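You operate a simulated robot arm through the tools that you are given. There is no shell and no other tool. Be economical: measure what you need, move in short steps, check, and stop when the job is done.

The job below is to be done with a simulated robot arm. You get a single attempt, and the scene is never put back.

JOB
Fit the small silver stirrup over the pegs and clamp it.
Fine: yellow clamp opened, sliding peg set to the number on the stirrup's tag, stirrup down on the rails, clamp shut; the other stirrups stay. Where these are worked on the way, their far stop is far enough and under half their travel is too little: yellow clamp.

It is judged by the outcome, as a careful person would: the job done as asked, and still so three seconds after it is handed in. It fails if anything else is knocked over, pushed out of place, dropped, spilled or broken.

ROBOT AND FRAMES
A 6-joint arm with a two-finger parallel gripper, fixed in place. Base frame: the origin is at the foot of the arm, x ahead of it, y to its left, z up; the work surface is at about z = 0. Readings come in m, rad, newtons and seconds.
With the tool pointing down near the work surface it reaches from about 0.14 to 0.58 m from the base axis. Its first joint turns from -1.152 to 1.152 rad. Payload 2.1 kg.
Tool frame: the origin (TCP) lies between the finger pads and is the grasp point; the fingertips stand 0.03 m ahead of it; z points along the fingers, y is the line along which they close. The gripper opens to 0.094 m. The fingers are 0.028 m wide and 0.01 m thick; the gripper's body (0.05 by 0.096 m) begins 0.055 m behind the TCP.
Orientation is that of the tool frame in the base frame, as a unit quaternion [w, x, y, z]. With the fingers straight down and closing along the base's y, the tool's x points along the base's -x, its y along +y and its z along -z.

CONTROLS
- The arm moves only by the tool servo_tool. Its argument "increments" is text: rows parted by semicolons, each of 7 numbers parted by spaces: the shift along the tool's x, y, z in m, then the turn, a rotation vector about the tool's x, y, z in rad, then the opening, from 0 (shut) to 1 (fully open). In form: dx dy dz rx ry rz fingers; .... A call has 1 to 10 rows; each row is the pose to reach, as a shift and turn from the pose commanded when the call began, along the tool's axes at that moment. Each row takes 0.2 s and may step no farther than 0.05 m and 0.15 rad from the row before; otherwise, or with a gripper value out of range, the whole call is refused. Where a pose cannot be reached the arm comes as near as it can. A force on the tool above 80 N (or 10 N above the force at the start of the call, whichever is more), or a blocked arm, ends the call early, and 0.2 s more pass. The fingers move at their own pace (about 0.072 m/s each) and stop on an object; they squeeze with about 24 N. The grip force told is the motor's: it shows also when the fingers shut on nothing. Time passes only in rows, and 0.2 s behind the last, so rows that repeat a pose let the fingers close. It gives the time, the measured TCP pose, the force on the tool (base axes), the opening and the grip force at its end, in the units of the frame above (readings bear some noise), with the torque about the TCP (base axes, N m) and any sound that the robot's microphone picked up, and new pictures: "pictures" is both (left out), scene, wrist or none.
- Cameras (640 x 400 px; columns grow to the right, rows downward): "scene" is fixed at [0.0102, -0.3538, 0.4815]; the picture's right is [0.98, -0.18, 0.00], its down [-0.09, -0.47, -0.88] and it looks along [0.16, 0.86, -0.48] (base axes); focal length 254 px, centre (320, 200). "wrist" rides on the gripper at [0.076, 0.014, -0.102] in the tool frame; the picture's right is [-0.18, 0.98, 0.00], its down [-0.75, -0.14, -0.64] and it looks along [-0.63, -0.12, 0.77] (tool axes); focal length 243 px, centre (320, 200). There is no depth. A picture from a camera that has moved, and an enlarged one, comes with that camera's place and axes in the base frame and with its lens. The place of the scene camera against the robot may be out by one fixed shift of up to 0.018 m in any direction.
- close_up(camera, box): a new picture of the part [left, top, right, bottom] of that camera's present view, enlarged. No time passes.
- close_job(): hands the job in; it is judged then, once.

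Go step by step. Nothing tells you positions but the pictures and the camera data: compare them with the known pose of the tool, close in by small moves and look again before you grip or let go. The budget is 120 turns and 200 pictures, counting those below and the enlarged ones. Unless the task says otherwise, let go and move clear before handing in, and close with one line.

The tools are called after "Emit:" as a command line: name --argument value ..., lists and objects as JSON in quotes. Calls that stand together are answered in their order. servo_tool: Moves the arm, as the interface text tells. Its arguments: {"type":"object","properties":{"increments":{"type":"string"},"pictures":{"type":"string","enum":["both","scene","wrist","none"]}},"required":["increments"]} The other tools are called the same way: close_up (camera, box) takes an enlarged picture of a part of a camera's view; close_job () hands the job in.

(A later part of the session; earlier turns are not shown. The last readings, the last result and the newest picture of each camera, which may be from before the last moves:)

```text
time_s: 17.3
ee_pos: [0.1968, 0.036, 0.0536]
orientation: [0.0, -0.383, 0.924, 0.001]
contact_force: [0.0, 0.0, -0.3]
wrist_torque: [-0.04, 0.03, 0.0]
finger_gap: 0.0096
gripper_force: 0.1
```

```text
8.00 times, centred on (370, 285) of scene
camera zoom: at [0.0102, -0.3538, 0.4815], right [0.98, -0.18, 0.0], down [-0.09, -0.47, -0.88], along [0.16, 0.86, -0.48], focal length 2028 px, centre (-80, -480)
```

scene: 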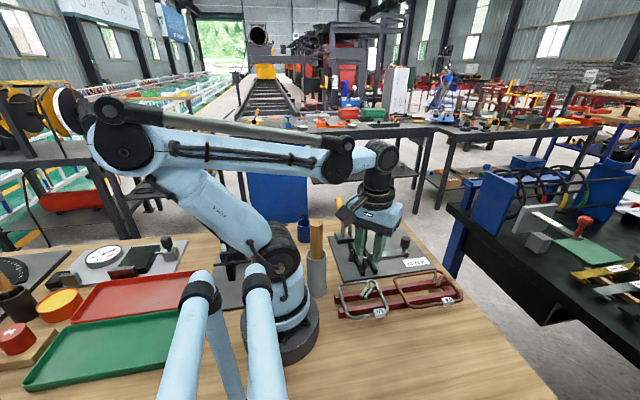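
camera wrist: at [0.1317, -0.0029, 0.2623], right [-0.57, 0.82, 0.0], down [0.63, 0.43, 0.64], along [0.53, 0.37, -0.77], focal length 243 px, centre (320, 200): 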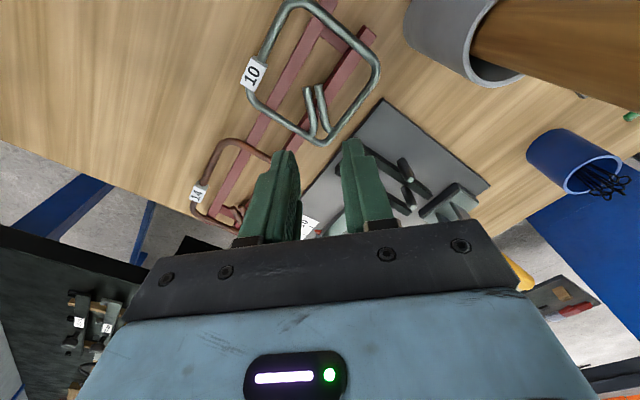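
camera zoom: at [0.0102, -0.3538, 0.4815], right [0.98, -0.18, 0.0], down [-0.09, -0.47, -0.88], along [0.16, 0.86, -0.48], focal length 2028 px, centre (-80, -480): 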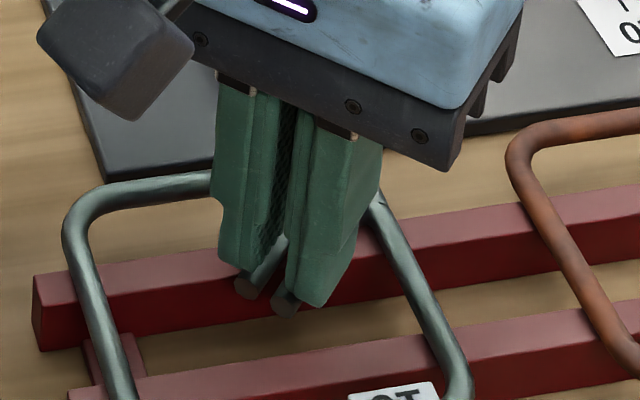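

The fingers closed to 9.6 mm without feeling the hooks. I'll look closer before doing anything else.

Emit:
close_up --camera "wrist" --box '[280, 130, 360, 200]'

Emit:
close_up --camera "scene" --box '[370, 285, 386, 301]'

```text
5.71 times, centred on (320, 165) of wrist
camera zoom: at [0.1331, -0.0078, 0.1574], right [-0.57, 0.82, 0.0], down [0.63, 0.43, 0.64], along [0.53, 0.36, -0.77], focal length 1386 px, centre (320, 400)
```

zoom: 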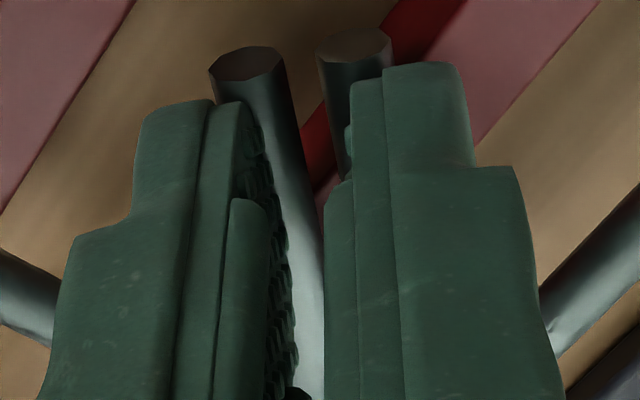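

```text
16.00 times, centred on (378, 293) of scene
camera zoom: at [0.0102, -0.3538, 0.4815], right [0.98, -0.18, 0.0], down [-0.09, -0.47, -0.88], along [0.16, 0.86, -0.48], focal length 4057 px, centre (-608, -1288)
```

zoom: 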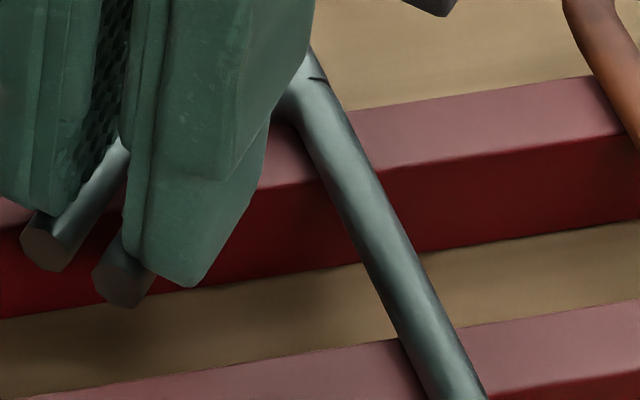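

I can't tell whether the tips are just above the hooks. I'll reopen, lower in small steps watching the force, and close again.

Emit:
servo_tool --increments "0 0 0 0 0 0 0.3; 0 0 0 0 0 0 0.3; 0 0 0.0015 0 0 0 0.3; 0 0 0.0015 0 0 0 0.3" --pictures "none"

```text
time_s: 18.3
ee_pos: [0.1964, 0.0372, 0.0527]
orientation: [0.0, -0.384, 0.923, 0.001]
contact_force: [-0.7, 0.6, -1.0]
wrist_torque: [-0.02, 0.02, -0.01]
finger_gap: 0.0284
gripper_force: 0.0
```

Emit:
servo_tool --increments "0 0 0.0015 0 0 0 0.3; 0 0 0.0015 0 0 0 0.3" --pictures "none"

Emit:
close_up --camera "scene" --box '[357, 270, 389, 302]'

Emit:
close_up --camera "wrist" --box '[270, 110, 370, 200]'

```text
time_s: 18.9
ee_pos: [0.1958, 0.0361, 0.0515]
orientation: [0.0, -0.383, 0.924, 0.001]
contact_force: [-0.2, 0.3, 0.0]
wrist_torque: [-0.01, -0.03, 0.01]
finger_gap: 0.0284
gripper_force: 0.0
```

```text
12.50 times, centred on (373, 286) of scene
camera zoom: at [0.0102, -0.3538, 0.4815], right [0.98, -0.18, 0.0], down [-0.09, -0.47, -0.88], along [0.16, 0.86, -0.48], focal length 3169 px, centre (-342, -875)
```

zoom: 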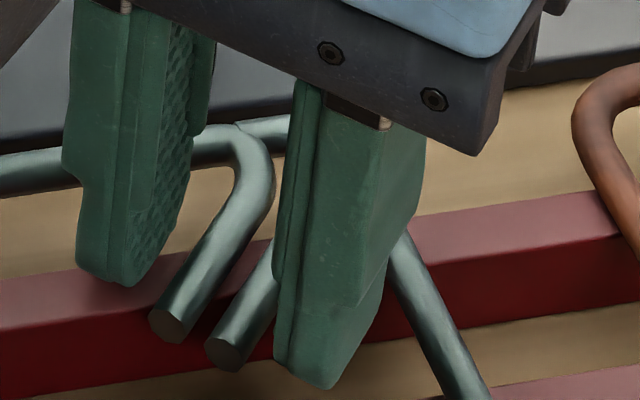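

```text
4.44 times, centred on (320, 155) of wrist
camera zoom: at [0.1331, -0.0072, 0.1542], right [-0.57, 0.82, 0.0], down [0.63, 0.43, 0.64], along [0.53, 0.36, -0.77], focal length 1078 px, centre (320, 400)
```

zoom: 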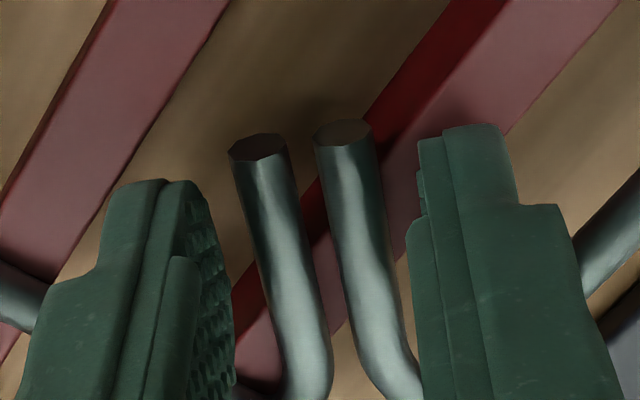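

Emit:
servo_tool --increments "0 0 0 0 0 0 0.15; 0 0 0 0 0 0 0.1; 0 0 0 0 0 0 0.1" --pictures "none"

Emit:
close_up --camera "wrist" --box '[270, 110, 370, 200]'

Emit:
close_up --camera "scene" --box '[345, 260, 395, 310]'

```text
time_s: 19.7
ee_pos: [0.1964, 0.0376, 0.0514]
orientation: [0.0, -0.383, 0.924, 0.0]
contact_force: [-0.1, -0.8, 0.1]
wrist_torque: [0.0, 0.01, -0.01]
finger_gap: 0.0095
gripper_force: 0.1
```

```text
4.44 times, centred on (320, 155) of wrist
camera zoom: at [0.1331, -0.0072, 0.1542], right [-0.57, 0.82, 0.0], down [0.63, 0.43, 0.64], along [0.53, 0.36, -0.77], focal length 1078 px, centre (320, 400)
```

zoom: 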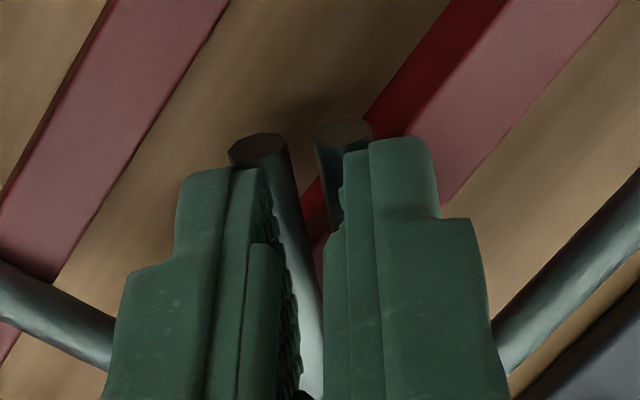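

```text
8.00 times, centred on (370, 285) of scene
camera zoom: at [0.0102, -0.3538, 0.4815], right [0.98, -0.18, 0.0], down [-0.09, -0.47, -0.88], along [0.16, 0.86, -0.48], focal length 2028 px, centre (-80, -480)
```

zoom: 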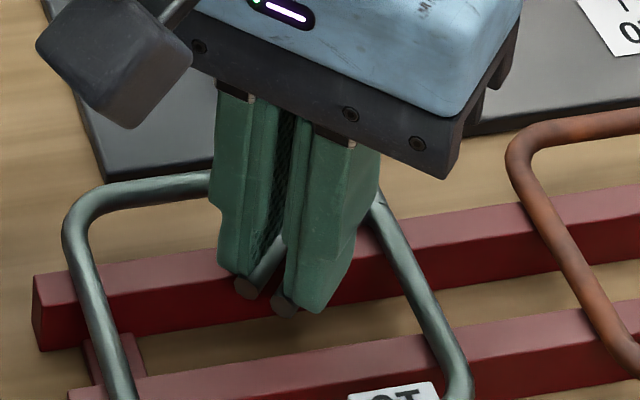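

The fingers pass through the hooks, so the hooks can't be gripped. I'll grip the +x side rod instead, on its −y half, which stays clear of the pegs later. I'll lift, turn to 90° and look.

Emit:
servo_tool --increments "0 0 0 0 0 0 0.35; 0 0 -0.02 0 0 0 0.35; 0 0 -0.06 0 0 0 0.35; -0.0004 -0.008 -0.07 0 0 -0.13 0.35; -0.0008 -0.016 -0.07 0 0 -0.26 0.35; -0.0012 -0.024 -0.07 0 0 -0.39 0.35; -0.0016 -0.032 -0.07 0 0 -0.52 0.35; -0.002 -0.04 -0.07 0 0 -0.65 0.35; -0.0024 -0.0465 -0.07 0 0 -0.782 0.35; -0.0024 -0.0465 -0.07 0 0 -0.782 0.35" --pictures "wrist"

Emit:
close_up --camera "wrist" --box '[180, 0, 460, 200]'

Emit:
close_up --camera "scene" --box '[325, 220, 425, 330]'

```text
time_s: 21.9
ee_pos: [0.2309, 0.0031, 0.1213]
orientation: [0.0, -0.707, 0.707, 0.001]
contact_force: [0.0, 0.6, -0.6]
wrist_torque: [0.01, 0.03, 0.02]
finger_gap: 0.033
gripper_force: 0.1
camera wrist: at [0.2171, -0.0732, 0.2243], right [-0.98, 0.18, 0.0], down [0.14, 0.75, 0.64], along [0.12, 0.63, -0.77], focal length 243 px, centre (320, 200)
```

wrist: 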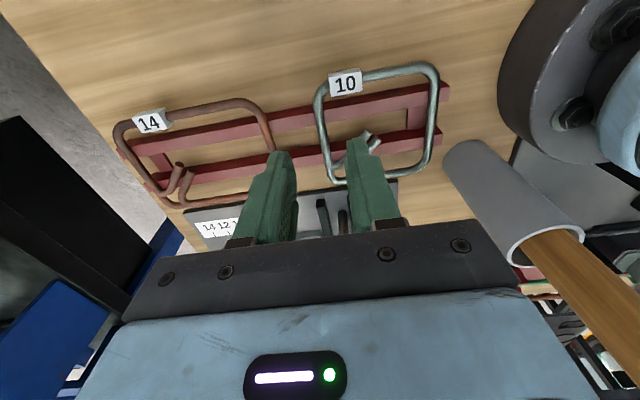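

```text
2.00 times, centred on (320, 100) of wrist
camera zoom: at [0.2171, -0.0732, 0.2243], right [-0.98, 0.18, 0.0], down [0.14, 0.75, 0.64], along [0.12, 0.63, -0.77], focal length 485 px, centre (320, 400)
```

zoom: 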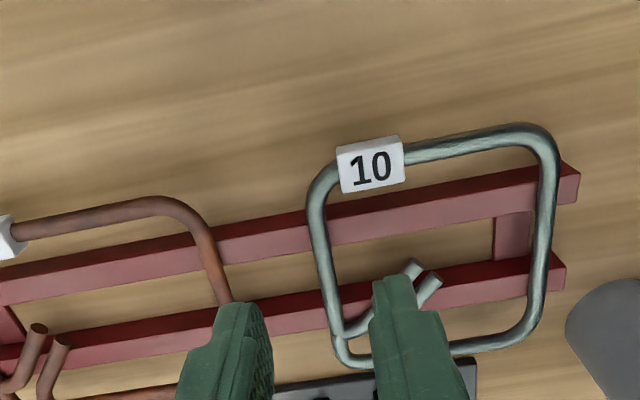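

```text
3.64 times, centred on (375, 275) of scene
camera zoom: at [0.0102, -0.3538, 0.4815], right [0.98, -0.18, 0.0], down [-0.09, -0.47, -0.88], along [0.16, 0.86, -0.48], focal length 922 px, centre (120, -73)
```

zoom: 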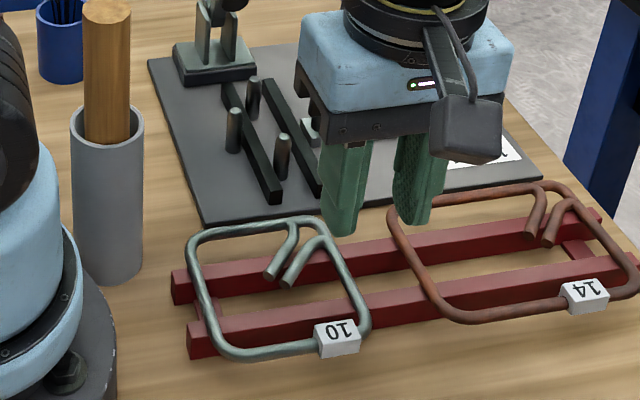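

The +x rod lies at x≈0.2306. I'll move to y≈0.006 and descend with the rod between the fingers.

Emit:
servo_tool --increments "-0.003 0.0003 0.02 0 0 0 0.35; -0.003 0.0003 0.045 0 0 0 0.35; -0.003 0.0003 0.063 0 0 0 0.35; -0.003 0.0003 0.063 0 0 0 0.35" --pictures "none"

Emit:
close_up --camera "wrist" --box '[220, 50, 420, 200]'

Emit:
close_up --camera "scene" --box '[345, 250, 415, 320]'

```text
time_s: 22.9
ee_pos: [0.2307, 0.0063, 0.0582]
orientation: [0.001, -0.707, 0.707, 0.001]
contact_force: [0.0, 0.5, 0.2]
wrist_torque: [0.02, -0.02, -0.02]
finger_gap: 0.0329
gripper_force: 0.0
```

```text
2.67 times, centred on (320, 125) of wrist
camera zoom: at [0.2173, -0.0696, 0.1601], right [-0.98, 0.19, 0.0], down [0.14, 0.75, 0.64], along [0.12, 0.63, -0.77], focal length 647 px, centre (320, 400)
```

zoom: 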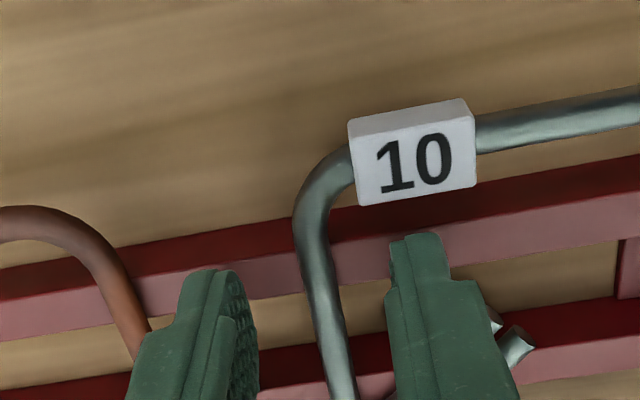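

```text
5.71 times, centred on (380, 285) of scene
camera zoom: at [0.0102, -0.3538, 0.4815], right [0.98, -0.18, 0.0], down [-0.09, -0.47, -0.88], along [0.16, 0.86, -0.48], focal length 1449 px, centre (-23, -286)
```

zoom: 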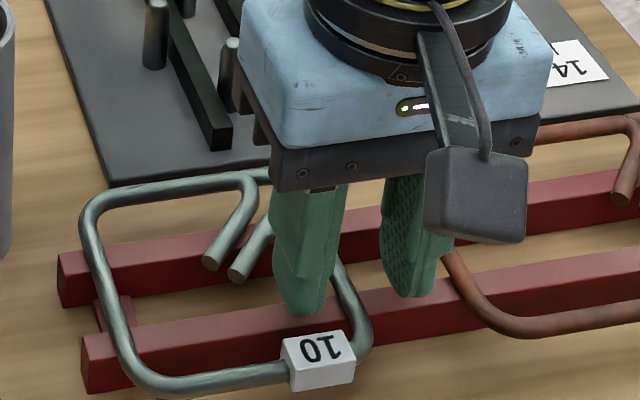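

Emit:
servo_tool --increments "0 0 0.004 0 0 0 0.35; 0 0 0.0067 0 0 0 0.35; 0 0 0.0067 0 0 0 0.35" --pictures "none"

Emit:
close_up --camera "scene" --box '[365, 275, 405, 315]'

```text
time_s: 23.7
ee_pos: [0.2303, 0.0079, 0.0511]
orientation: [0.001, -0.707, 0.708, 0.001]
contact_force: [-0.4, 0.4, -0.2]
wrist_torque: [0.07, 0.02, -0.02]
finger_gap: 0.0332
gripper_force: 0.0
```

```text
10.00 times, centred on (385, 295) of scene
camera zoom: at [0.0102, -0.3538, 0.4815], right [0.98, -0.18, 0.0], down [-0.09, -0.47, -0.88], along [0.16, 0.86, -0.48], focal length 2535 px, centre (-330, -750)
```

zoom: 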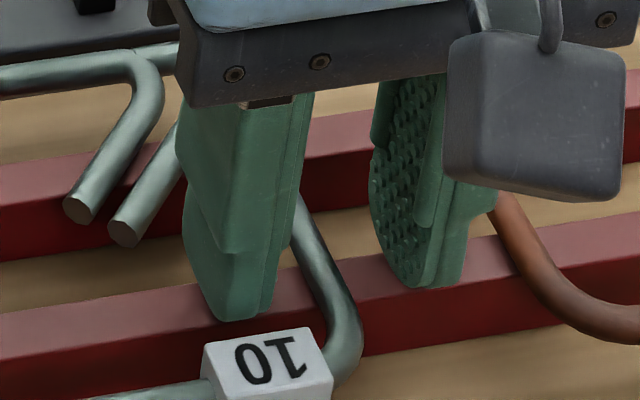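

Emit:
servo_tool --increments "0 0 0 0 0 0 0.15; 0 0 0 0 0 0 0.0; 0 0 0 0 0 0 0.0; 0 0 0 0 0 0 0.0" --pictures "none"

Emit:
close_up --camera "scene" --box '[345, 250, 415, 320]'

Emit:
close_up --camera "wrist" --box '[180, 0, 460, 200]'

```text
time_s: 24.7
ee_pos: [0.2304, 0.0063, 0.0516]
orientation: [-0.001, 0.707, -0.707, 0.0]
contact_force: [0.5, -0.3, 0.1]
wrist_torque: [-0.05, 0.02, 0.06]
finger_gap: 0.0075
gripper_force: 24.1
```

```text
5.71 times, centred on (380, 285) of scene
camera zoom: at [0.0102, -0.3538, 0.4815], right [0.98, -0.18, 0.0], down [-0.09, -0.47, -0.88], along [0.16, 0.86, -0.48], focal length 1449 px, centre (-23, -286)
```

zoom: 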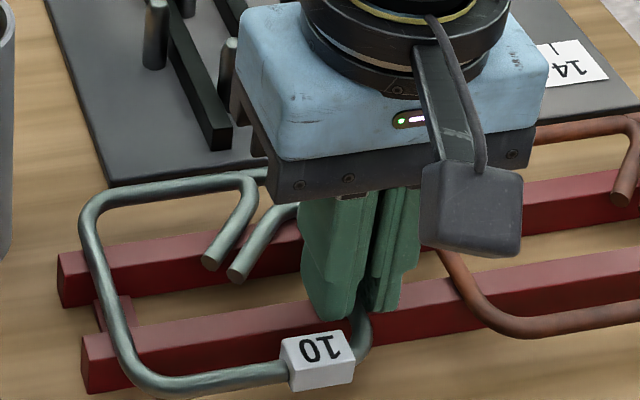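

```text
2.00 times, centred on (320, 100) of wrist
camera zoom: at [0.217, -0.0694, 0.1544], right [-0.98, 0.19, 0.0], down [0.14, 0.75, 0.64], along [0.12, 0.63, -0.77], focal length 485 px, centre (320, 400)
```

zoom: 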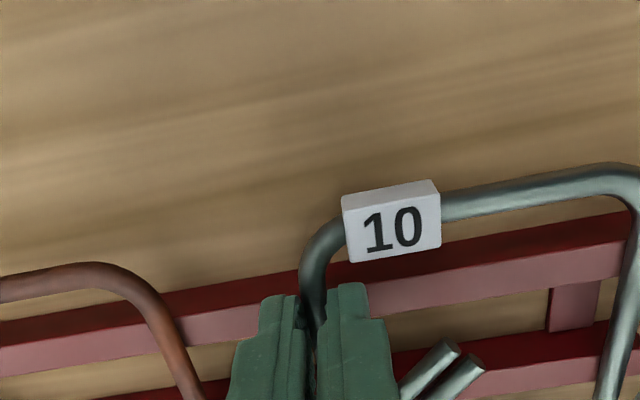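

The rod is gripped at 7.5 mm. I'll lift slowly.

Emit:
servo_tool --increments "0 0 -0.005 0 0 0 0; 0 0 -0.012 0 0 0 0; 0 0 -0.02 0 0 0 0; 0 0 -0.03 0 0 0 0; 0 0 -0.03 0 0 0 0"

Emit:
close_up --camera "scene" --box '[325, 210, 425, 320]'

Emit:
close_up --camera "wrist" --box '[180, 0, 500, 200]'

```text
time_s: 25.9
ee_pos: [0.2304, 0.0073, 0.083]
orientation: [0.001, -0.707, 0.707, 0.001]
contact_force: [0.3, 0.0, -1.1]
wrist_torque: [-0.04, 0.0, 0.0]
finger_gap: 0.0071
gripper_force: 24.4
camera wrist: at [0.217, -0.0685, 0.1857], right [-0.98, 0.19, 0.0], down [0.14, 0.75, 0.64], along [0.12, 0.63, -0.77], focal length 243 px, centre (320, 200)
```

scene: 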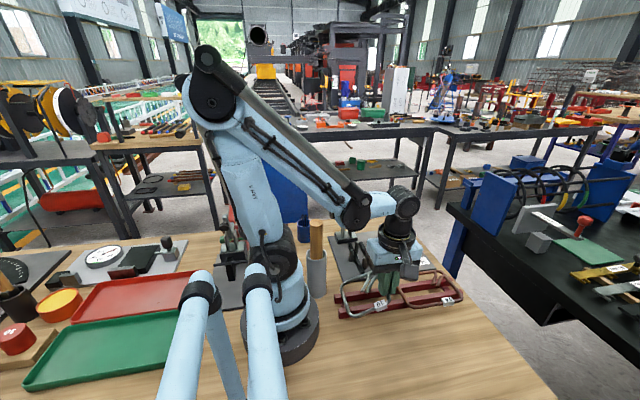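
wrist: 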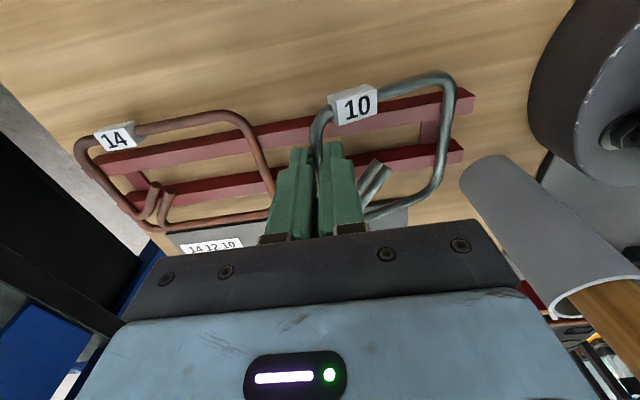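

```text
3.64 times, centred on (375, 265) of scene
camera zoom: at [0.0102, -0.3538, 0.4815], right [0.98, -0.18, 0.0], down [-0.09, -0.47, -0.88], along [0.16, 0.86, -0.48], focal length 922 px, centre (120, -36)
```

zoom: 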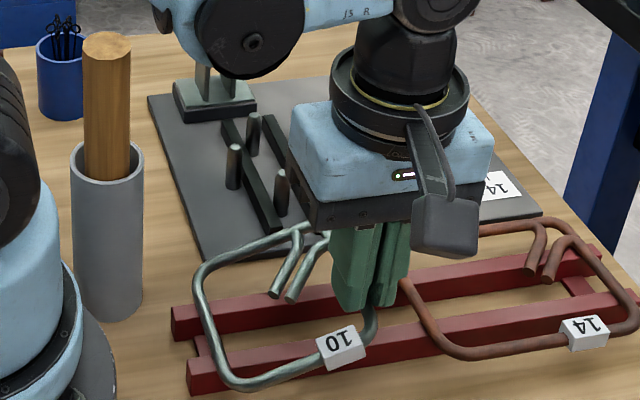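

```text
2.00 times, centred on (340, 100) of wrist
camera zoom: at [0.217, -0.0685, 0.1857], right [-0.98, 0.19, 0.0], down [0.14, 0.75, 0.64], along [0.12, 0.63, -0.77], focal length 485 px, centre (280, 400)
```

zoom: 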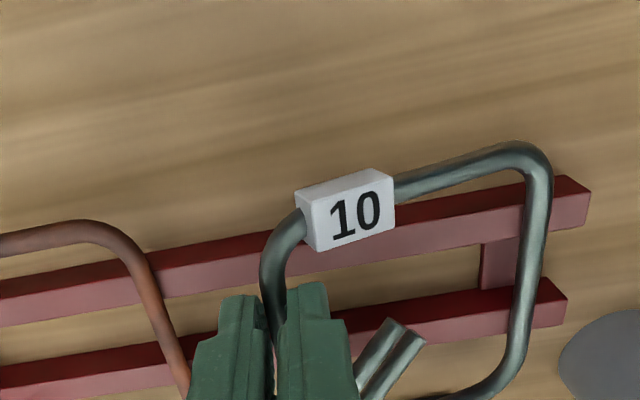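

The grip holds but the far side droops about the rod, so the stirrup hinges in the pads. I'll lift further along an arc to see whether friction holds it at some angle.

Emit:
servo_tool --increments "0 0.004 -0.01 0 0 0 0; 0 0.009 -0.02 0 0 0 0; 0 0.014 -0.03 0 0 0 0; 0 0.014 -0.04 0 0 0 0; 0 0.014 -0.05 0 0 0 0; 0 0.014 -0.05 0 0 0 0"

Emit:
close_up --camera "scene" --box '[325, 190, 425, 320]'

Emit:
close_up --camera "wrist" --box '[180, 0, 500, 200]'

```text
time_s: 27.3
ee_pos: [0.2148, 0.0097, 0.1331]
orientation: [0.001, -0.707, 0.707, 0.001]
contact_force: [0.0, 0.3, 1.0]
wrist_torque: [0.02, 0.02, 0.02]
finger_gap: 0.0
gripper_force: 23.3
camera wrist: at [0.2015, -0.0669, 0.2363], right [-0.98, 0.19, 0.0], down [0.14, 0.75, 0.64], along [0.12, 0.63, -0.77], focal length 243 px, centre (320, 200)
```

scene: 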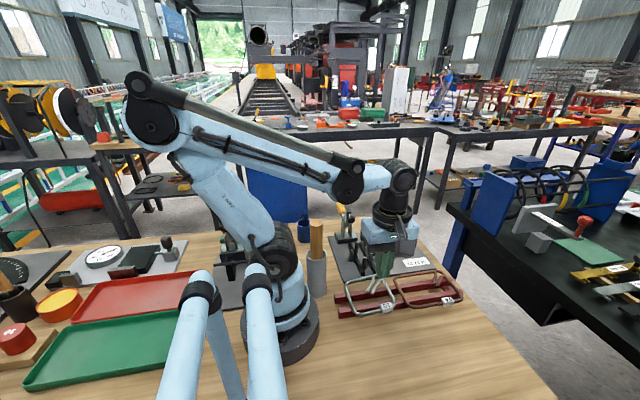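
wrist: 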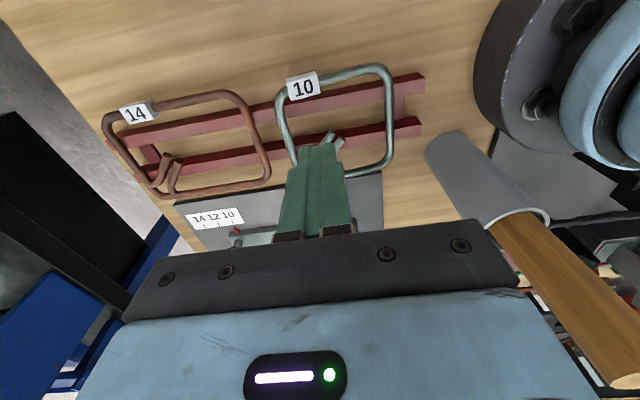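

```text
3.08 times, centred on (375, 255) of scene
camera zoom: at [0.0102, -0.3538, 0.4815], right [0.98, -0.18, 0.0], down [-0.09, -0.47, -0.88], along [0.16, 0.86, -0.48], focal length 780 px, centre (151, 31)
```

zoom: 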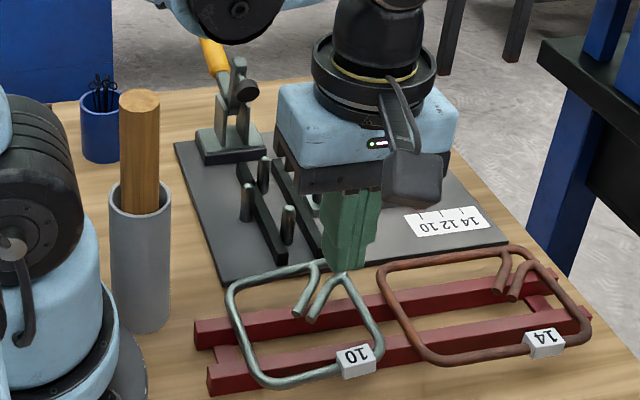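

```text
2.00 times, centred on (340, 100) of wrist
camera zoom: at [0.2015, -0.0669, 0.2363], right [-0.98, 0.19, 0.0], down [0.14, 0.75, 0.64], along [0.12, 0.63, -0.77], focal length 485 px, centre (280, 400)
```

zoom: 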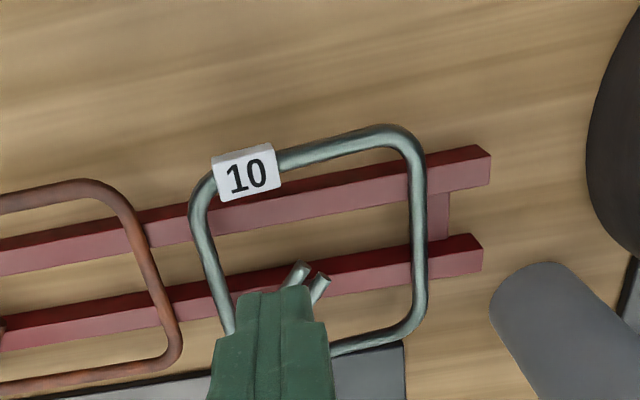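

The stirrup slipped out and settled back on its rack, about 2 cm nearer to x+ and still clear of the rusty one. An outside pinch hinges, so I'll try holding it from inside by spreading the fingers against both x-sides. I'll go down inside it with a part-open gripper.

Emit:
servo_tool --increments "-0.0008 0.0114 0.01 0 0 0 0.48; -0.0008 0.0114 0.03 0 0 0 0.48; -0.0008 0.0114 0.055 0 0 0 0.48; -0.0008 0.0114 0.055 0 0 0 0.48" --pictures "none"

Emit:
close_up --camera "wrist" --box '[180, 0, 460, 200]'

Emit:
close_up --camera "scene" --box '[335, 230, 425, 320]'

```text
time_s: 28.3
ee_pos: [0.2046, 0.0092, 0.0763]
orientation: [0.001, -0.707, 0.708, 0.0]
contact_force: [-0.8, -0.4, 0.7]
wrist_torque: [0.02, -0.01, 0.03]
finger_gap: 0.0451
gripper_force: 0.1
```

```text
2.00 times, centred on (320, 100) of wrist
camera zoom: at [0.1906, -0.0674, 0.1797], right [-0.98, 0.19, 0.0], down [0.14, 0.75, 0.64], along [0.12, 0.63, -0.77], focal length 485 px, centre (320, 400)
```

zoom: 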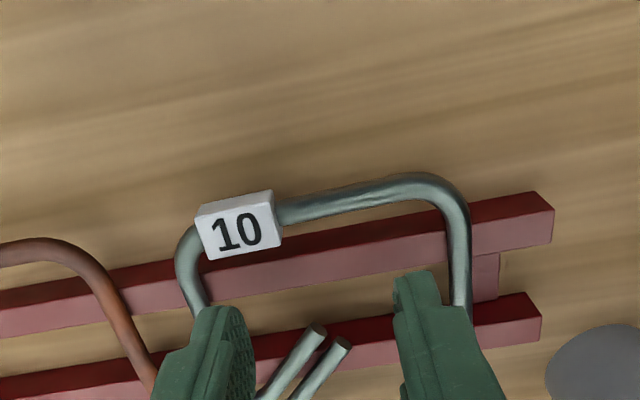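

```text
4.44 times, centred on (380, 275) of scene
camera zoom: at [0.0102, -0.3538, 0.4815], right [0.98, -0.18, 0.0], down [-0.09, -0.47, -0.88], along [0.16, 0.86, -0.48], focal length 1127 px, centre (53, -133)
```

zoom: 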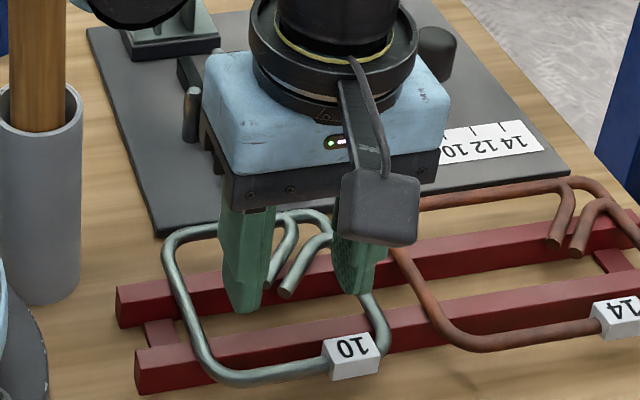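

Emit:
servo_tool --increments "0 0.0015 0.012 0 0 0 0.48; 0 0.0015 0.022 0 0 0 0.48; 0 0.0015 0.026 0 0 0 0.48; 0 0.0015 0.026 0 0 0 0.48" --pictures "none"

Emit:
servo_tool --increments "0 0 0.001 0 0 0 0.48; 0 0 0.001 0 0 0 0.48" --pictures "none"

Emit:
servo_tool --increments "0 0 0.001 0 0 0 0.48; 0 0 0.001 0 0 0 0.48" --pictures "none"

```text
time_s: 29.3
ee_pos: [0.2031, 0.0083, 0.0499]
orientation: [0.001, -0.706, 0.708, 0.001]
contact_force: [-0.9, -1.0, 0.0]
wrist_torque: [-0.01, 0.0, 0.0]
finger_gap: 0.045
gripper_force: 0.0
```

```text
time_s: 29.9
ee_pos: [0.2038, 0.0092, 0.05]
orientation: [0.001, -0.707, 0.707, 0.0]
contact_force: [-0.6, -0.8, 1.7]
wrist_torque: [-0.01, -0.06, 0.0]
finger_gap: 0.045
gripper_force: 0.0
```

```text
time_s: 30.3
ee_pos: [0.2053, 0.0082, 0.0501]
orientation: [0.0, -0.707, 0.708, 0.002]
contact_force: [-4.2, 0.3, 27.2]
wrist_torque: [-0.08, -0.57, -0.04]
finger_gap: 0.0429
gripper_force: 0.0
stopped in row 2: the force on the tool passed its limit at 117 N (the readings are from after the stop); the commanded pose is now the measured one
```

The rail top is at z≈0.020, so I'll back up about 0.7 mm and spread the fingers against the rods.

Emit:
servo_tool --increments "0 0.001 -0.0007 0 0 0 0.48; 0 0.001 -0.0007 0 0 0 0.65; 0 0.001 -0.0007 0 0 0 0.85; 0 0.001 -0.0007 0 0 0 0.85; 0 0.001 -0.0007 0 0 0 0.85" --pictures "none"

Emit:
close_up --camera "wrist" --box '[180, 0, 460, 200]'

Emit:
close_up --camera "scene" --box '[335, 230, 425, 320]'

```text
time_s: 31.5
ee_pos: [0.2026, 0.0081, 0.0499]
orientation: [0.0, -0.706, 0.708, 0.002]
contact_force: [0.3, 0.2, -0.7]
wrist_torque: [-0.03, -0.02, 0.0]
finger_gap: 0.064
gripper_force: 0.1
```

```text
2.00 times, centred on (320, 100) of wrist
camera zoom: at [0.1904, -0.0677, 0.1536], right [-0.98, 0.19, 0.0], down [0.14, 0.75, 0.64], along [0.12, 0.63, -0.77], focal length 485 px, centre (320, 400)
```

zoom: 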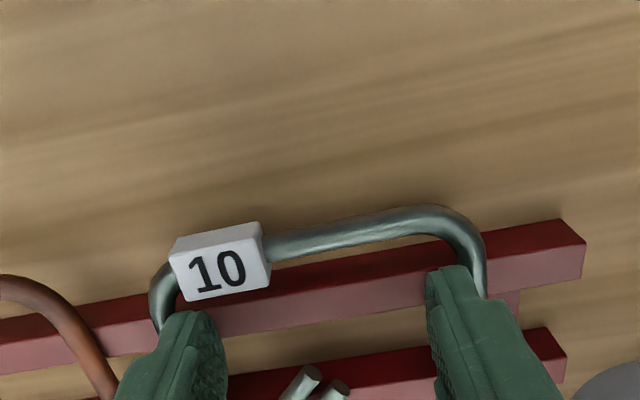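

```text
4.44 times, centred on (380, 275) of scene
camera zoom: at [0.0102, -0.3538, 0.4815], right [0.98, -0.18, 0.0], down [-0.09, -0.47, -0.88], along [0.16, 0.86, -0.48], focal length 1127 px, centre (53, -133)
```

zoom: 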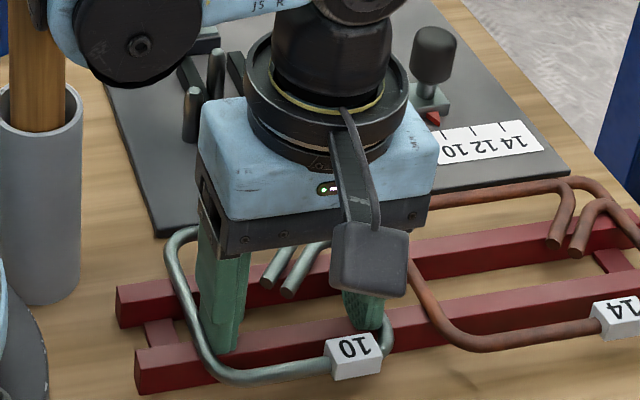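

The gap stopped at 64 mm of the commanded 80 mm, so the fingers bear on both rods. I'll lift gently.

Emit:
servo_tool --increments "0 0 -0.003 0 0 0 0.95; 0 0 -0.006 0 0 0 0.95; 0 0 -0.012 0 0 0 0.95; 0 0 -0.012 0 0 0 0.95" --pictures "none"

Emit:
close_up --camera "wrist" --box '[180, 0, 460, 200]'

Emit:
close_up --camera "scene" --box '[335, 230, 425, 320]'

```text
time_s: 32.5
ee_pos: [0.2031, 0.0077, 0.0625]
orientation: [-0.001, -0.706, 0.708, 0.002]
contact_force: [-0.8, -0.7, -2.0]
wrist_torque: [0.0, 0.0, 0.0]
finger_gap: 0.0643
gripper_force: 0.2
```

```text
2.00 times, centred on (320, 100) of wrist
camera zoom: at [0.1902, -0.0679, 0.1657], right [-0.98, 0.19, 0.0], down [0.14, 0.75, 0.64], along [0.12, 0.63, -0.77], focal length 485 px, centre (320, 400)
```

zoom: 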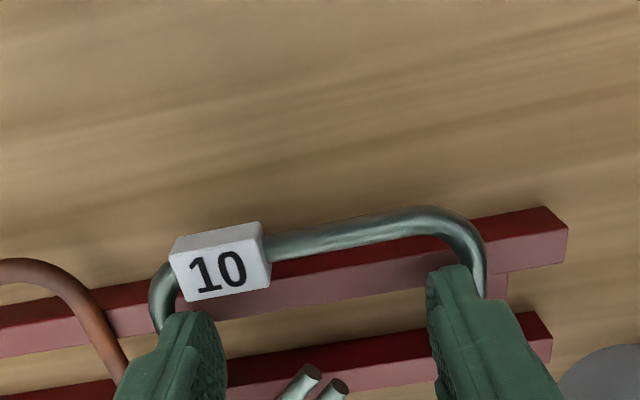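

```text
4.44 times, centred on (380, 275) of scene
camera zoom: at [0.0102, -0.3538, 0.4815], right [0.98, -0.18, 0.0], down [-0.09, -0.47, -0.88], along [0.16, 0.86, -0.48], focal length 1127 px, centre (53, -133)
```

zoom: 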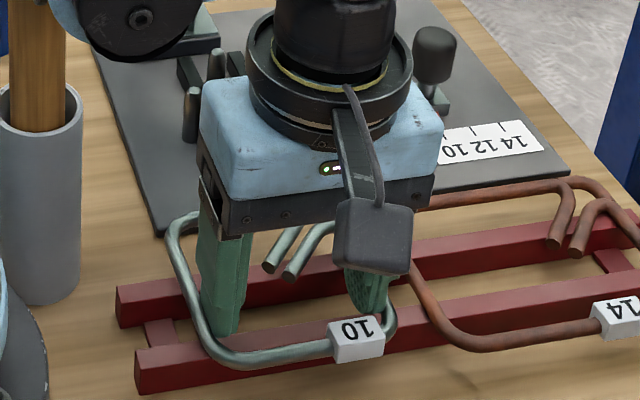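

It lifts level and weighs about 2 N. I'll raise it, carry it above the jig short of the final y (keeping it clear of the opened clamp pad), and look.

Emit:
servo_tool --increments "0 0 -0.015 0 0 0 0.95; 0 0 -0.03 0 0 0 0.95; 0 0 -0.046 0 0 0 0.95; -0.02 -0.006 -0.046 0 0 0 0.95; -0.04 -0.012 -0.046 0 0 0 0.95; -0.06 -0.018 -0.046 0 0 0 0.95; -0.08 -0.024 -0.046 0 0 0 0.95; -0.1 -0.029 -0.046 0 0 0 0.95; -0.12 -0.034 -0.046 0 0 0 0.95; -0.12 -0.034 -0.046 0 0 0 0.95"

Emit:
close_up --camera "wrist" --box '[180, 0, 460, 200]'

Emit:
close_up --camera "scene" --box '[325, 190, 435, 290]'

```text
time_s: 34.7
ee_pos: [0.2372, 0.1286, 0.1086]
orientation: [-0.001, -0.707, 0.707, 0.001]
contact_force: [-0.6, -0.4, -1.2]
wrist_torque: [-0.05, -0.03, 0.05]
finger_gap: 0.0643
gripper_force: 0.0
camera wrist: at [0.2244, 0.0534, 0.2129], right [-0.98, 0.19, 0.0], down [0.14, 0.75, 0.64], along [0.12, 0.63, -0.77], focal length 243 px, centre (320, 200)
```

scene: 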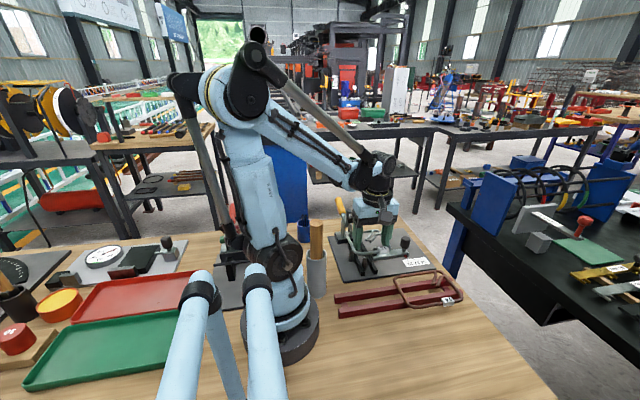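
wrist: 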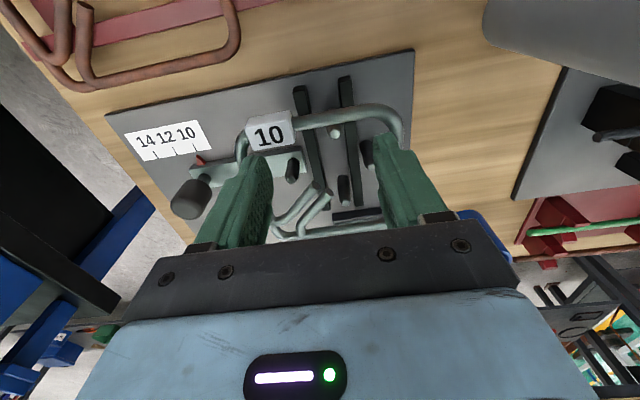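

```text
2.00 times, centred on (320, 100) of wrist
camera zoom: at [0.2244, 0.0534, 0.2129], right [-0.98, 0.19, 0.0], down [0.14, 0.75, 0.64], along [0.12, 0.63, -0.77], focal length 485 px, centre (320, 400)
```

zoom: 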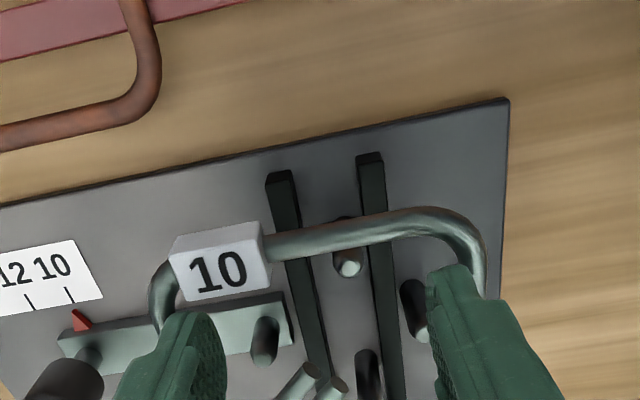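

```text
4.00 times, centred on (380, 240) of scene
camera zoom: at [0.0102, -0.3538, 0.4815], right [0.98, -0.18, 0.0], down [-0.09, -0.47, -0.88], along [0.16, 0.86, -0.48], focal length 1014 px, centre (80, 40)
```

zoom: 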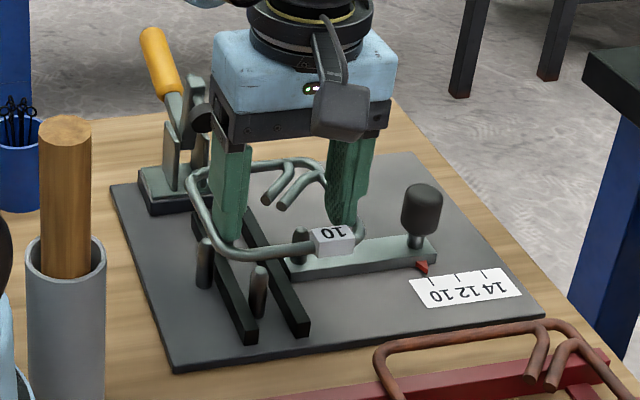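

The peg tops are at z≈0.0435, with A (0.203, 0.165), D (0.270, 0.164), B (0.228, 0.131) and C (0.225, 0.201). I'll lower to just above the pegs, then shift +y under the clamp pad and recheck.

Emit:
servo_tool --increments "0 0 0.013 0 0 0 0.95; 0 0.0005 0.0256 0 0 0 0.95; -0.008 0.0005 0.0256 0 0 0 0.95; -0.0158 0.0005 0.0256 0 0 0 0.95; -0.0158 0.0005 0.0256 0 0 0 0.95"

Emit:
close_up --camera "wrist" --box '[220, 80, 440, 240]'

Emit:
close_up --camera "scene" --box '[345, 200, 425, 280]'

```text
time_s: 35.9
ee_pos: [0.2392, 0.1451, 0.081]
orientation: [-0.001, -0.706, 0.708, 0.002]
contact_force: [0.1, -0.3, -1.9]
wrist_torque: [-0.01, 0.01, 0.01]
finger_gap: 0.0641
gripper_force: 0.1
camera wrist: at [0.2254, 0.0681, 0.1852], right [-0.98, 0.19, 0.0], down [0.14, 0.75, 0.64], along [0.12, 0.63, -0.77], focal length 243 px, centre (320, 200)
```

scene: 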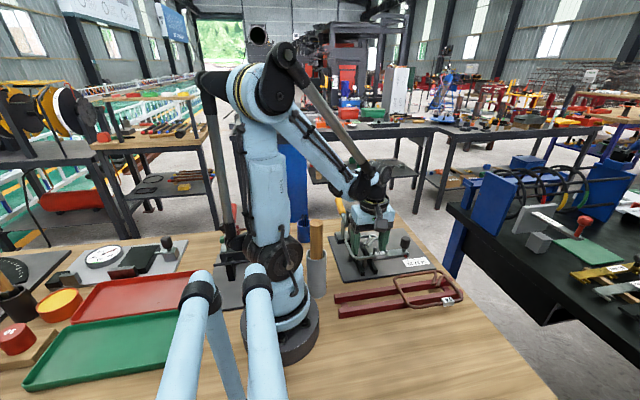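
wrist: 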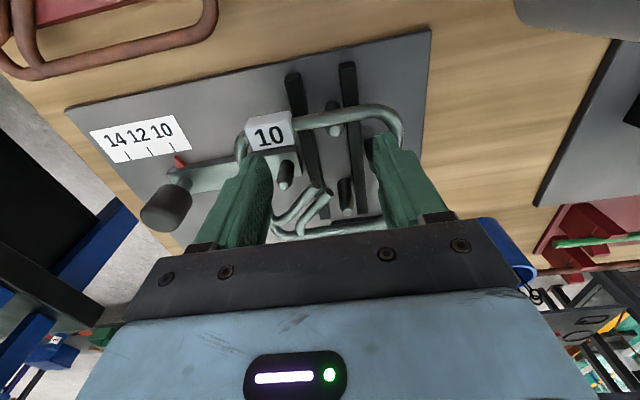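

```text
2.50 times, centred on (330, 160) of wrist
camera zoom: at [0.2254, 0.0681, 0.1852], right [-0.98, 0.19, 0.0], down [0.14, 0.75, 0.64], along [0.12, 0.63, -0.77], focal length 606 px, centre (295, 300)
```

zoom: 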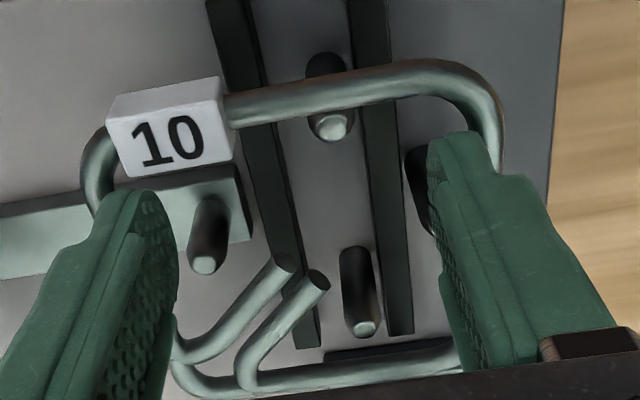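

```text
5.00 times, centred on (385, 240) of scene
camera zoom: at [0.0102, -0.3538, 0.4815], right [0.98, -0.18, 0.0], down [-0.09, -0.47, -0.88], along [0.16, 0.86, -0.48], focal length 1268 px, centre (-5, 0)
```

zoom: 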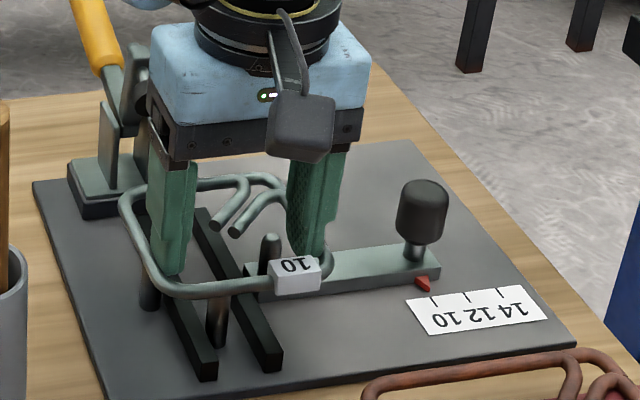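

Everything lines up with 1–4 mm of clearance. I'll make a small x correction and start lowering over the pegs, watching the forces.

Emit:
servo_tool --increments "-0.0005 0.002 0.004 0 0 0 0.95; -0.0005 0.002 0.008 0 0 0 0.95; -0.0005 0.002 0.012 0 0 0 0.95; -0.0005 0.002 0.016 0 0 0 0.95; -0.0005 0.002 0.016 0 0 0 0.95" --pictures "none"

Emit:
close_up --camera "wrist" --box '[220, 80, 440, 240]'

Emit:
close_up --camera "scene" --box '[345, 210, 425, 290]'

```text
time_s: 37.1
ee_pos: [0.2351, 0.1449, 0.0673]
orientation: [-0.001, -0.706, 0.708, 0.002]
contact_force: [0.1, 0.6, -1.8]
wrist_torque: [-0.04, -0.02, 0.0]
finger_gap: 0.0642
gripper_force: 0.1
```

```text
2.50 times, centred on (330, 160) of wrist
camera zoom: at [0.2223, 0.069, 0.1703], right [-0.98, 0.19, 0.0], down [0.14, 0.75, 0.64], along [0.12, 0.63, -0.77], focal length 606 px, centre (295, 300)
```

zoom: 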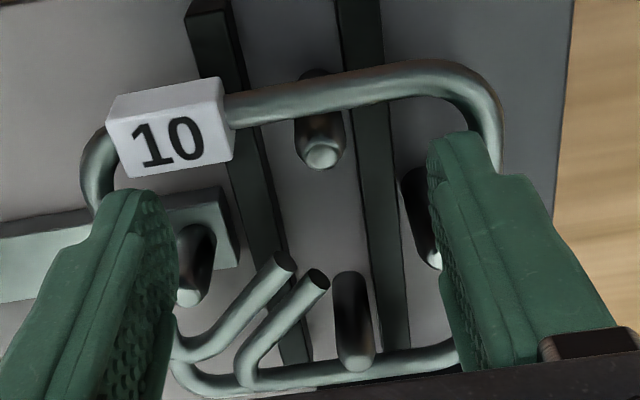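

```text
5.00 times, centred on (385, 250) of scene
camera zoom: at [0.0102, -0.3538, 0.4815], right [0.98, -0.18, 0.0], down [-0.09, -0.47, -0.88], along [0.16, 0.86, -0.48], focal length 1268 px, centre (-5, -50)
```

zoom: 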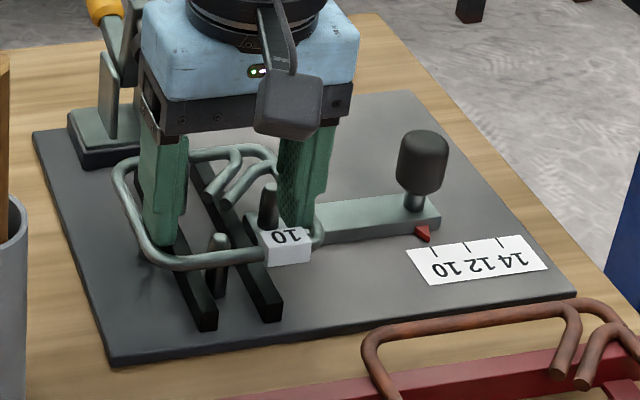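

The pegs are thicker than I assumed (radius ≈6 mm), and the stirrup's centre is about 2.5 mm short in y. I'll shift +y in small steps, watching whether the fingers touch pegs A and D.

Emit:
servo_tool --increments "-0.001 -0.001 0 0 0 0 0.95; -0.001 -0.001 0 0 0 0 0.95" --pictures "none"

Emit:
servo_tool --increments "-0.001 0 0 0 0 0 0.95; -0.001 0 0 0 0 0 0.95" --pictures "none"

Emit:
close_up --camera "wrist" --box '[220, 80, 440, 240]'

Emit:
close_up --camera "scene" --box '[355, 230, 395, 270]'

```text
time_s: 37.7
ee_pos: [0.2362, 0.1447, 0.0663]
orientation: [-0.001, -0.706, 0.708, 0.001]
contact_force: [-0.4, -2.2, -2.0]
wrist_torque: [-0.07, 0.09, 0.11]
finger_gap: 0.0642
gripper_force: 0.0
```

```text
time_s: 38.3
ee_pos: [0.2351, 0.1451, 0.0667]
orientation: [-0.002, -0.707, 0.707, -0.001]
contact_force: [-3.9, -17.5, -10.3]
wrist_torque: [-0.69, -0.27, 0.69]
finger_gap: 0.0641
gripper_force: 0.0
```

```text
2.50 times, centred on (330, 160) of wrist
camera zoom: at [0.2229, 0.0697, 0.17], right [-0.98, 0.19, 0.0], down [0.14, 0.76, 0.64], along [0.12, 0.63, -0.77], focal length 606 px, centre (295, 300)
```

zoom: 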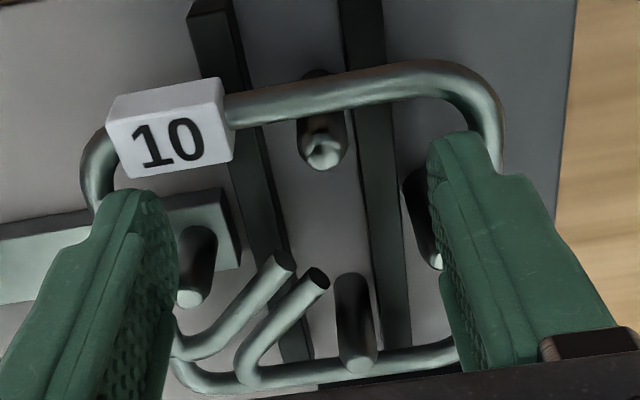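

```text
10.00 times, centred on (375, 250) of scene
camera zoom: at [0.0103, -0.3538, 0.4815], right [0.98, -0.18, 0.0], down [-0.09, -0.47, -0.88], along [0.16, 0.86, -0.48], focal length 2535 px, centre (-230, -300)
```

zoom: 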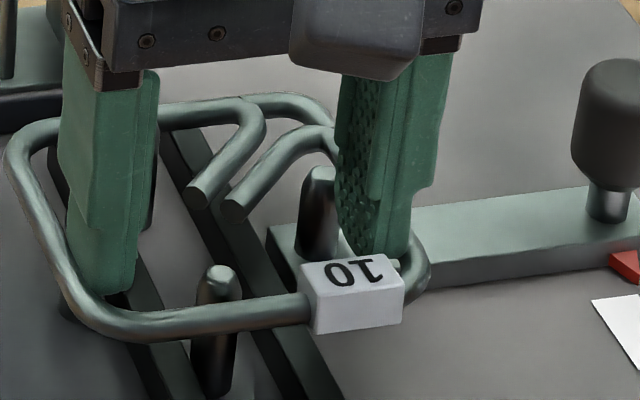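

The fingers meet pegs A and D at TCP y≈0.145, so the stirrup needs to slide about 2 mm in +y within the grip. Peg C can do that: I'll ease back, lower slightly so the +y rod engages outside peg C, then draw gently −y.

Emit:
servo_tool --increments "0.001 0 0 0 0 0 0.95; 0.0015 0 0.0015 0 0 0 0.95; 0.0015 0 0.003 0 0 0 0.95; 0.0015 0 0.003 0 0 0 0.95" --pictures "none"

Emit:
close_up --camera "wrist" --box '[220, 80, 440, 240]'

```text
time_s: 39.3
ee_pos: [0.2353, 0.1452, 0.0637]
orientation: [0.0, -0.706, 0.708, 0.001]
contact_force: [3.6, -8.5, 2.7]
wrist_torque: [-0.18, 0.08, 0.22]
finger_gap: 0.0643
gripper_force: 0.1
```

```text
2.50 times, centred on (330, 160) of wrist
camera zoom: at [0.2225, 0.0689, 0.1671], right [-0.98, 0.19, 0.0], down [0.14, 0.75, 0.64], along [0.12, 0.63, -0.77], focal length 606 px, centre (295, 300)
```

zoom: 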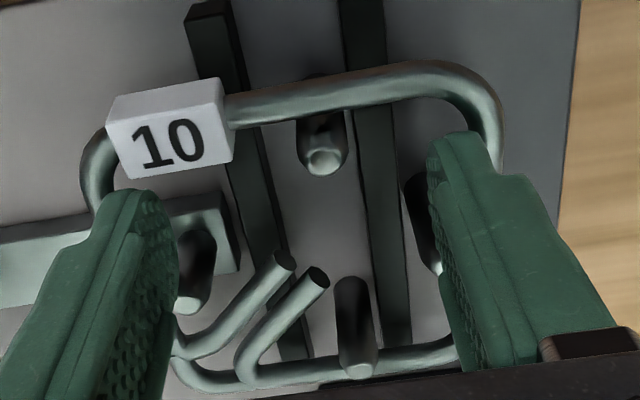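

Emit:
servo_tool --increments "0.0008 0 0.001 0 0 0 0.95; 0.0012 0 0.002 0 0 0 0.95; 0.0012 0 0.002 0 0 0 0.95" --pictures "none"

Emit:
servo_tool --increments "0 0 0.001 0 0 0 0.95; 0 0 0.002 0 0 0 0.95; 0 0 0.002 0 0 0 0.95" --pictures "none"

Emit:
close_up --camera "wrist" --box '[220, 80, 440, 240]'

Emit:
close_up --camera "scene" --box '[350, 220, 400, 270]'

```text
time_s: 40.1
ee_pos: [0.2362, 0.1443, 0.0622]
orientation: [0.0, -0.707, 0.707, 0.002]
contact_force: [1.0, 0.2, -2.7]
wrist_torque: [-0.04, 0.05, 0.03]
finger_gap: 0.0643
gripper_force: 0.1
```

```text
time_s: 40.9
ee_pos: [0.2355, 0.1434, 0.0602]
orientation: [0.0, -0.706, 0.708, 0.002]
contact_force: [0.2, 0.8, -1.3]
wrist_torque: [0.01, -0.02, 0.03]
finger_gap: 0.0644
gripper_force: 0.1
```

```text
2.50 times, centred on (330, 160) of wrist
camera zoom: at [0.2222, 0.0681, 0.1632], right [-0.98, 0.19, 0.0], down [0.14, 0.75, 0.64], along [0.12, 0.63, -0.77], focal length 606 px, centre (295, 300)
```

zoom: 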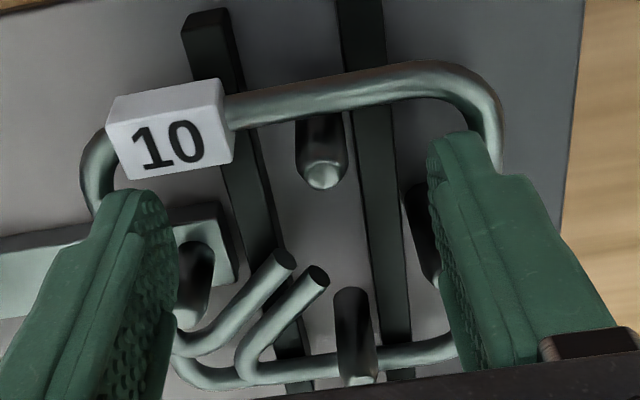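

```text
8.00 times, centred on (375, 245) of scene
camera zoom: at [0.0102, -0.3538, 0.4815], right [0.98, -0.18, 0.0], down [-0.09, -0.47, -0.88], along [0.16, 0.86, -0.48], focal length 2028 px, centre (-120, -160)
```

zoom: 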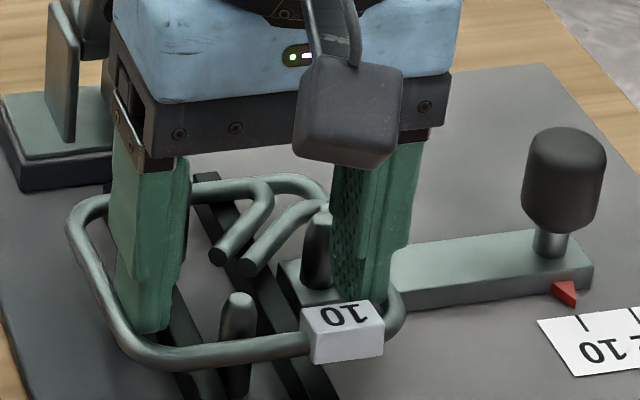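

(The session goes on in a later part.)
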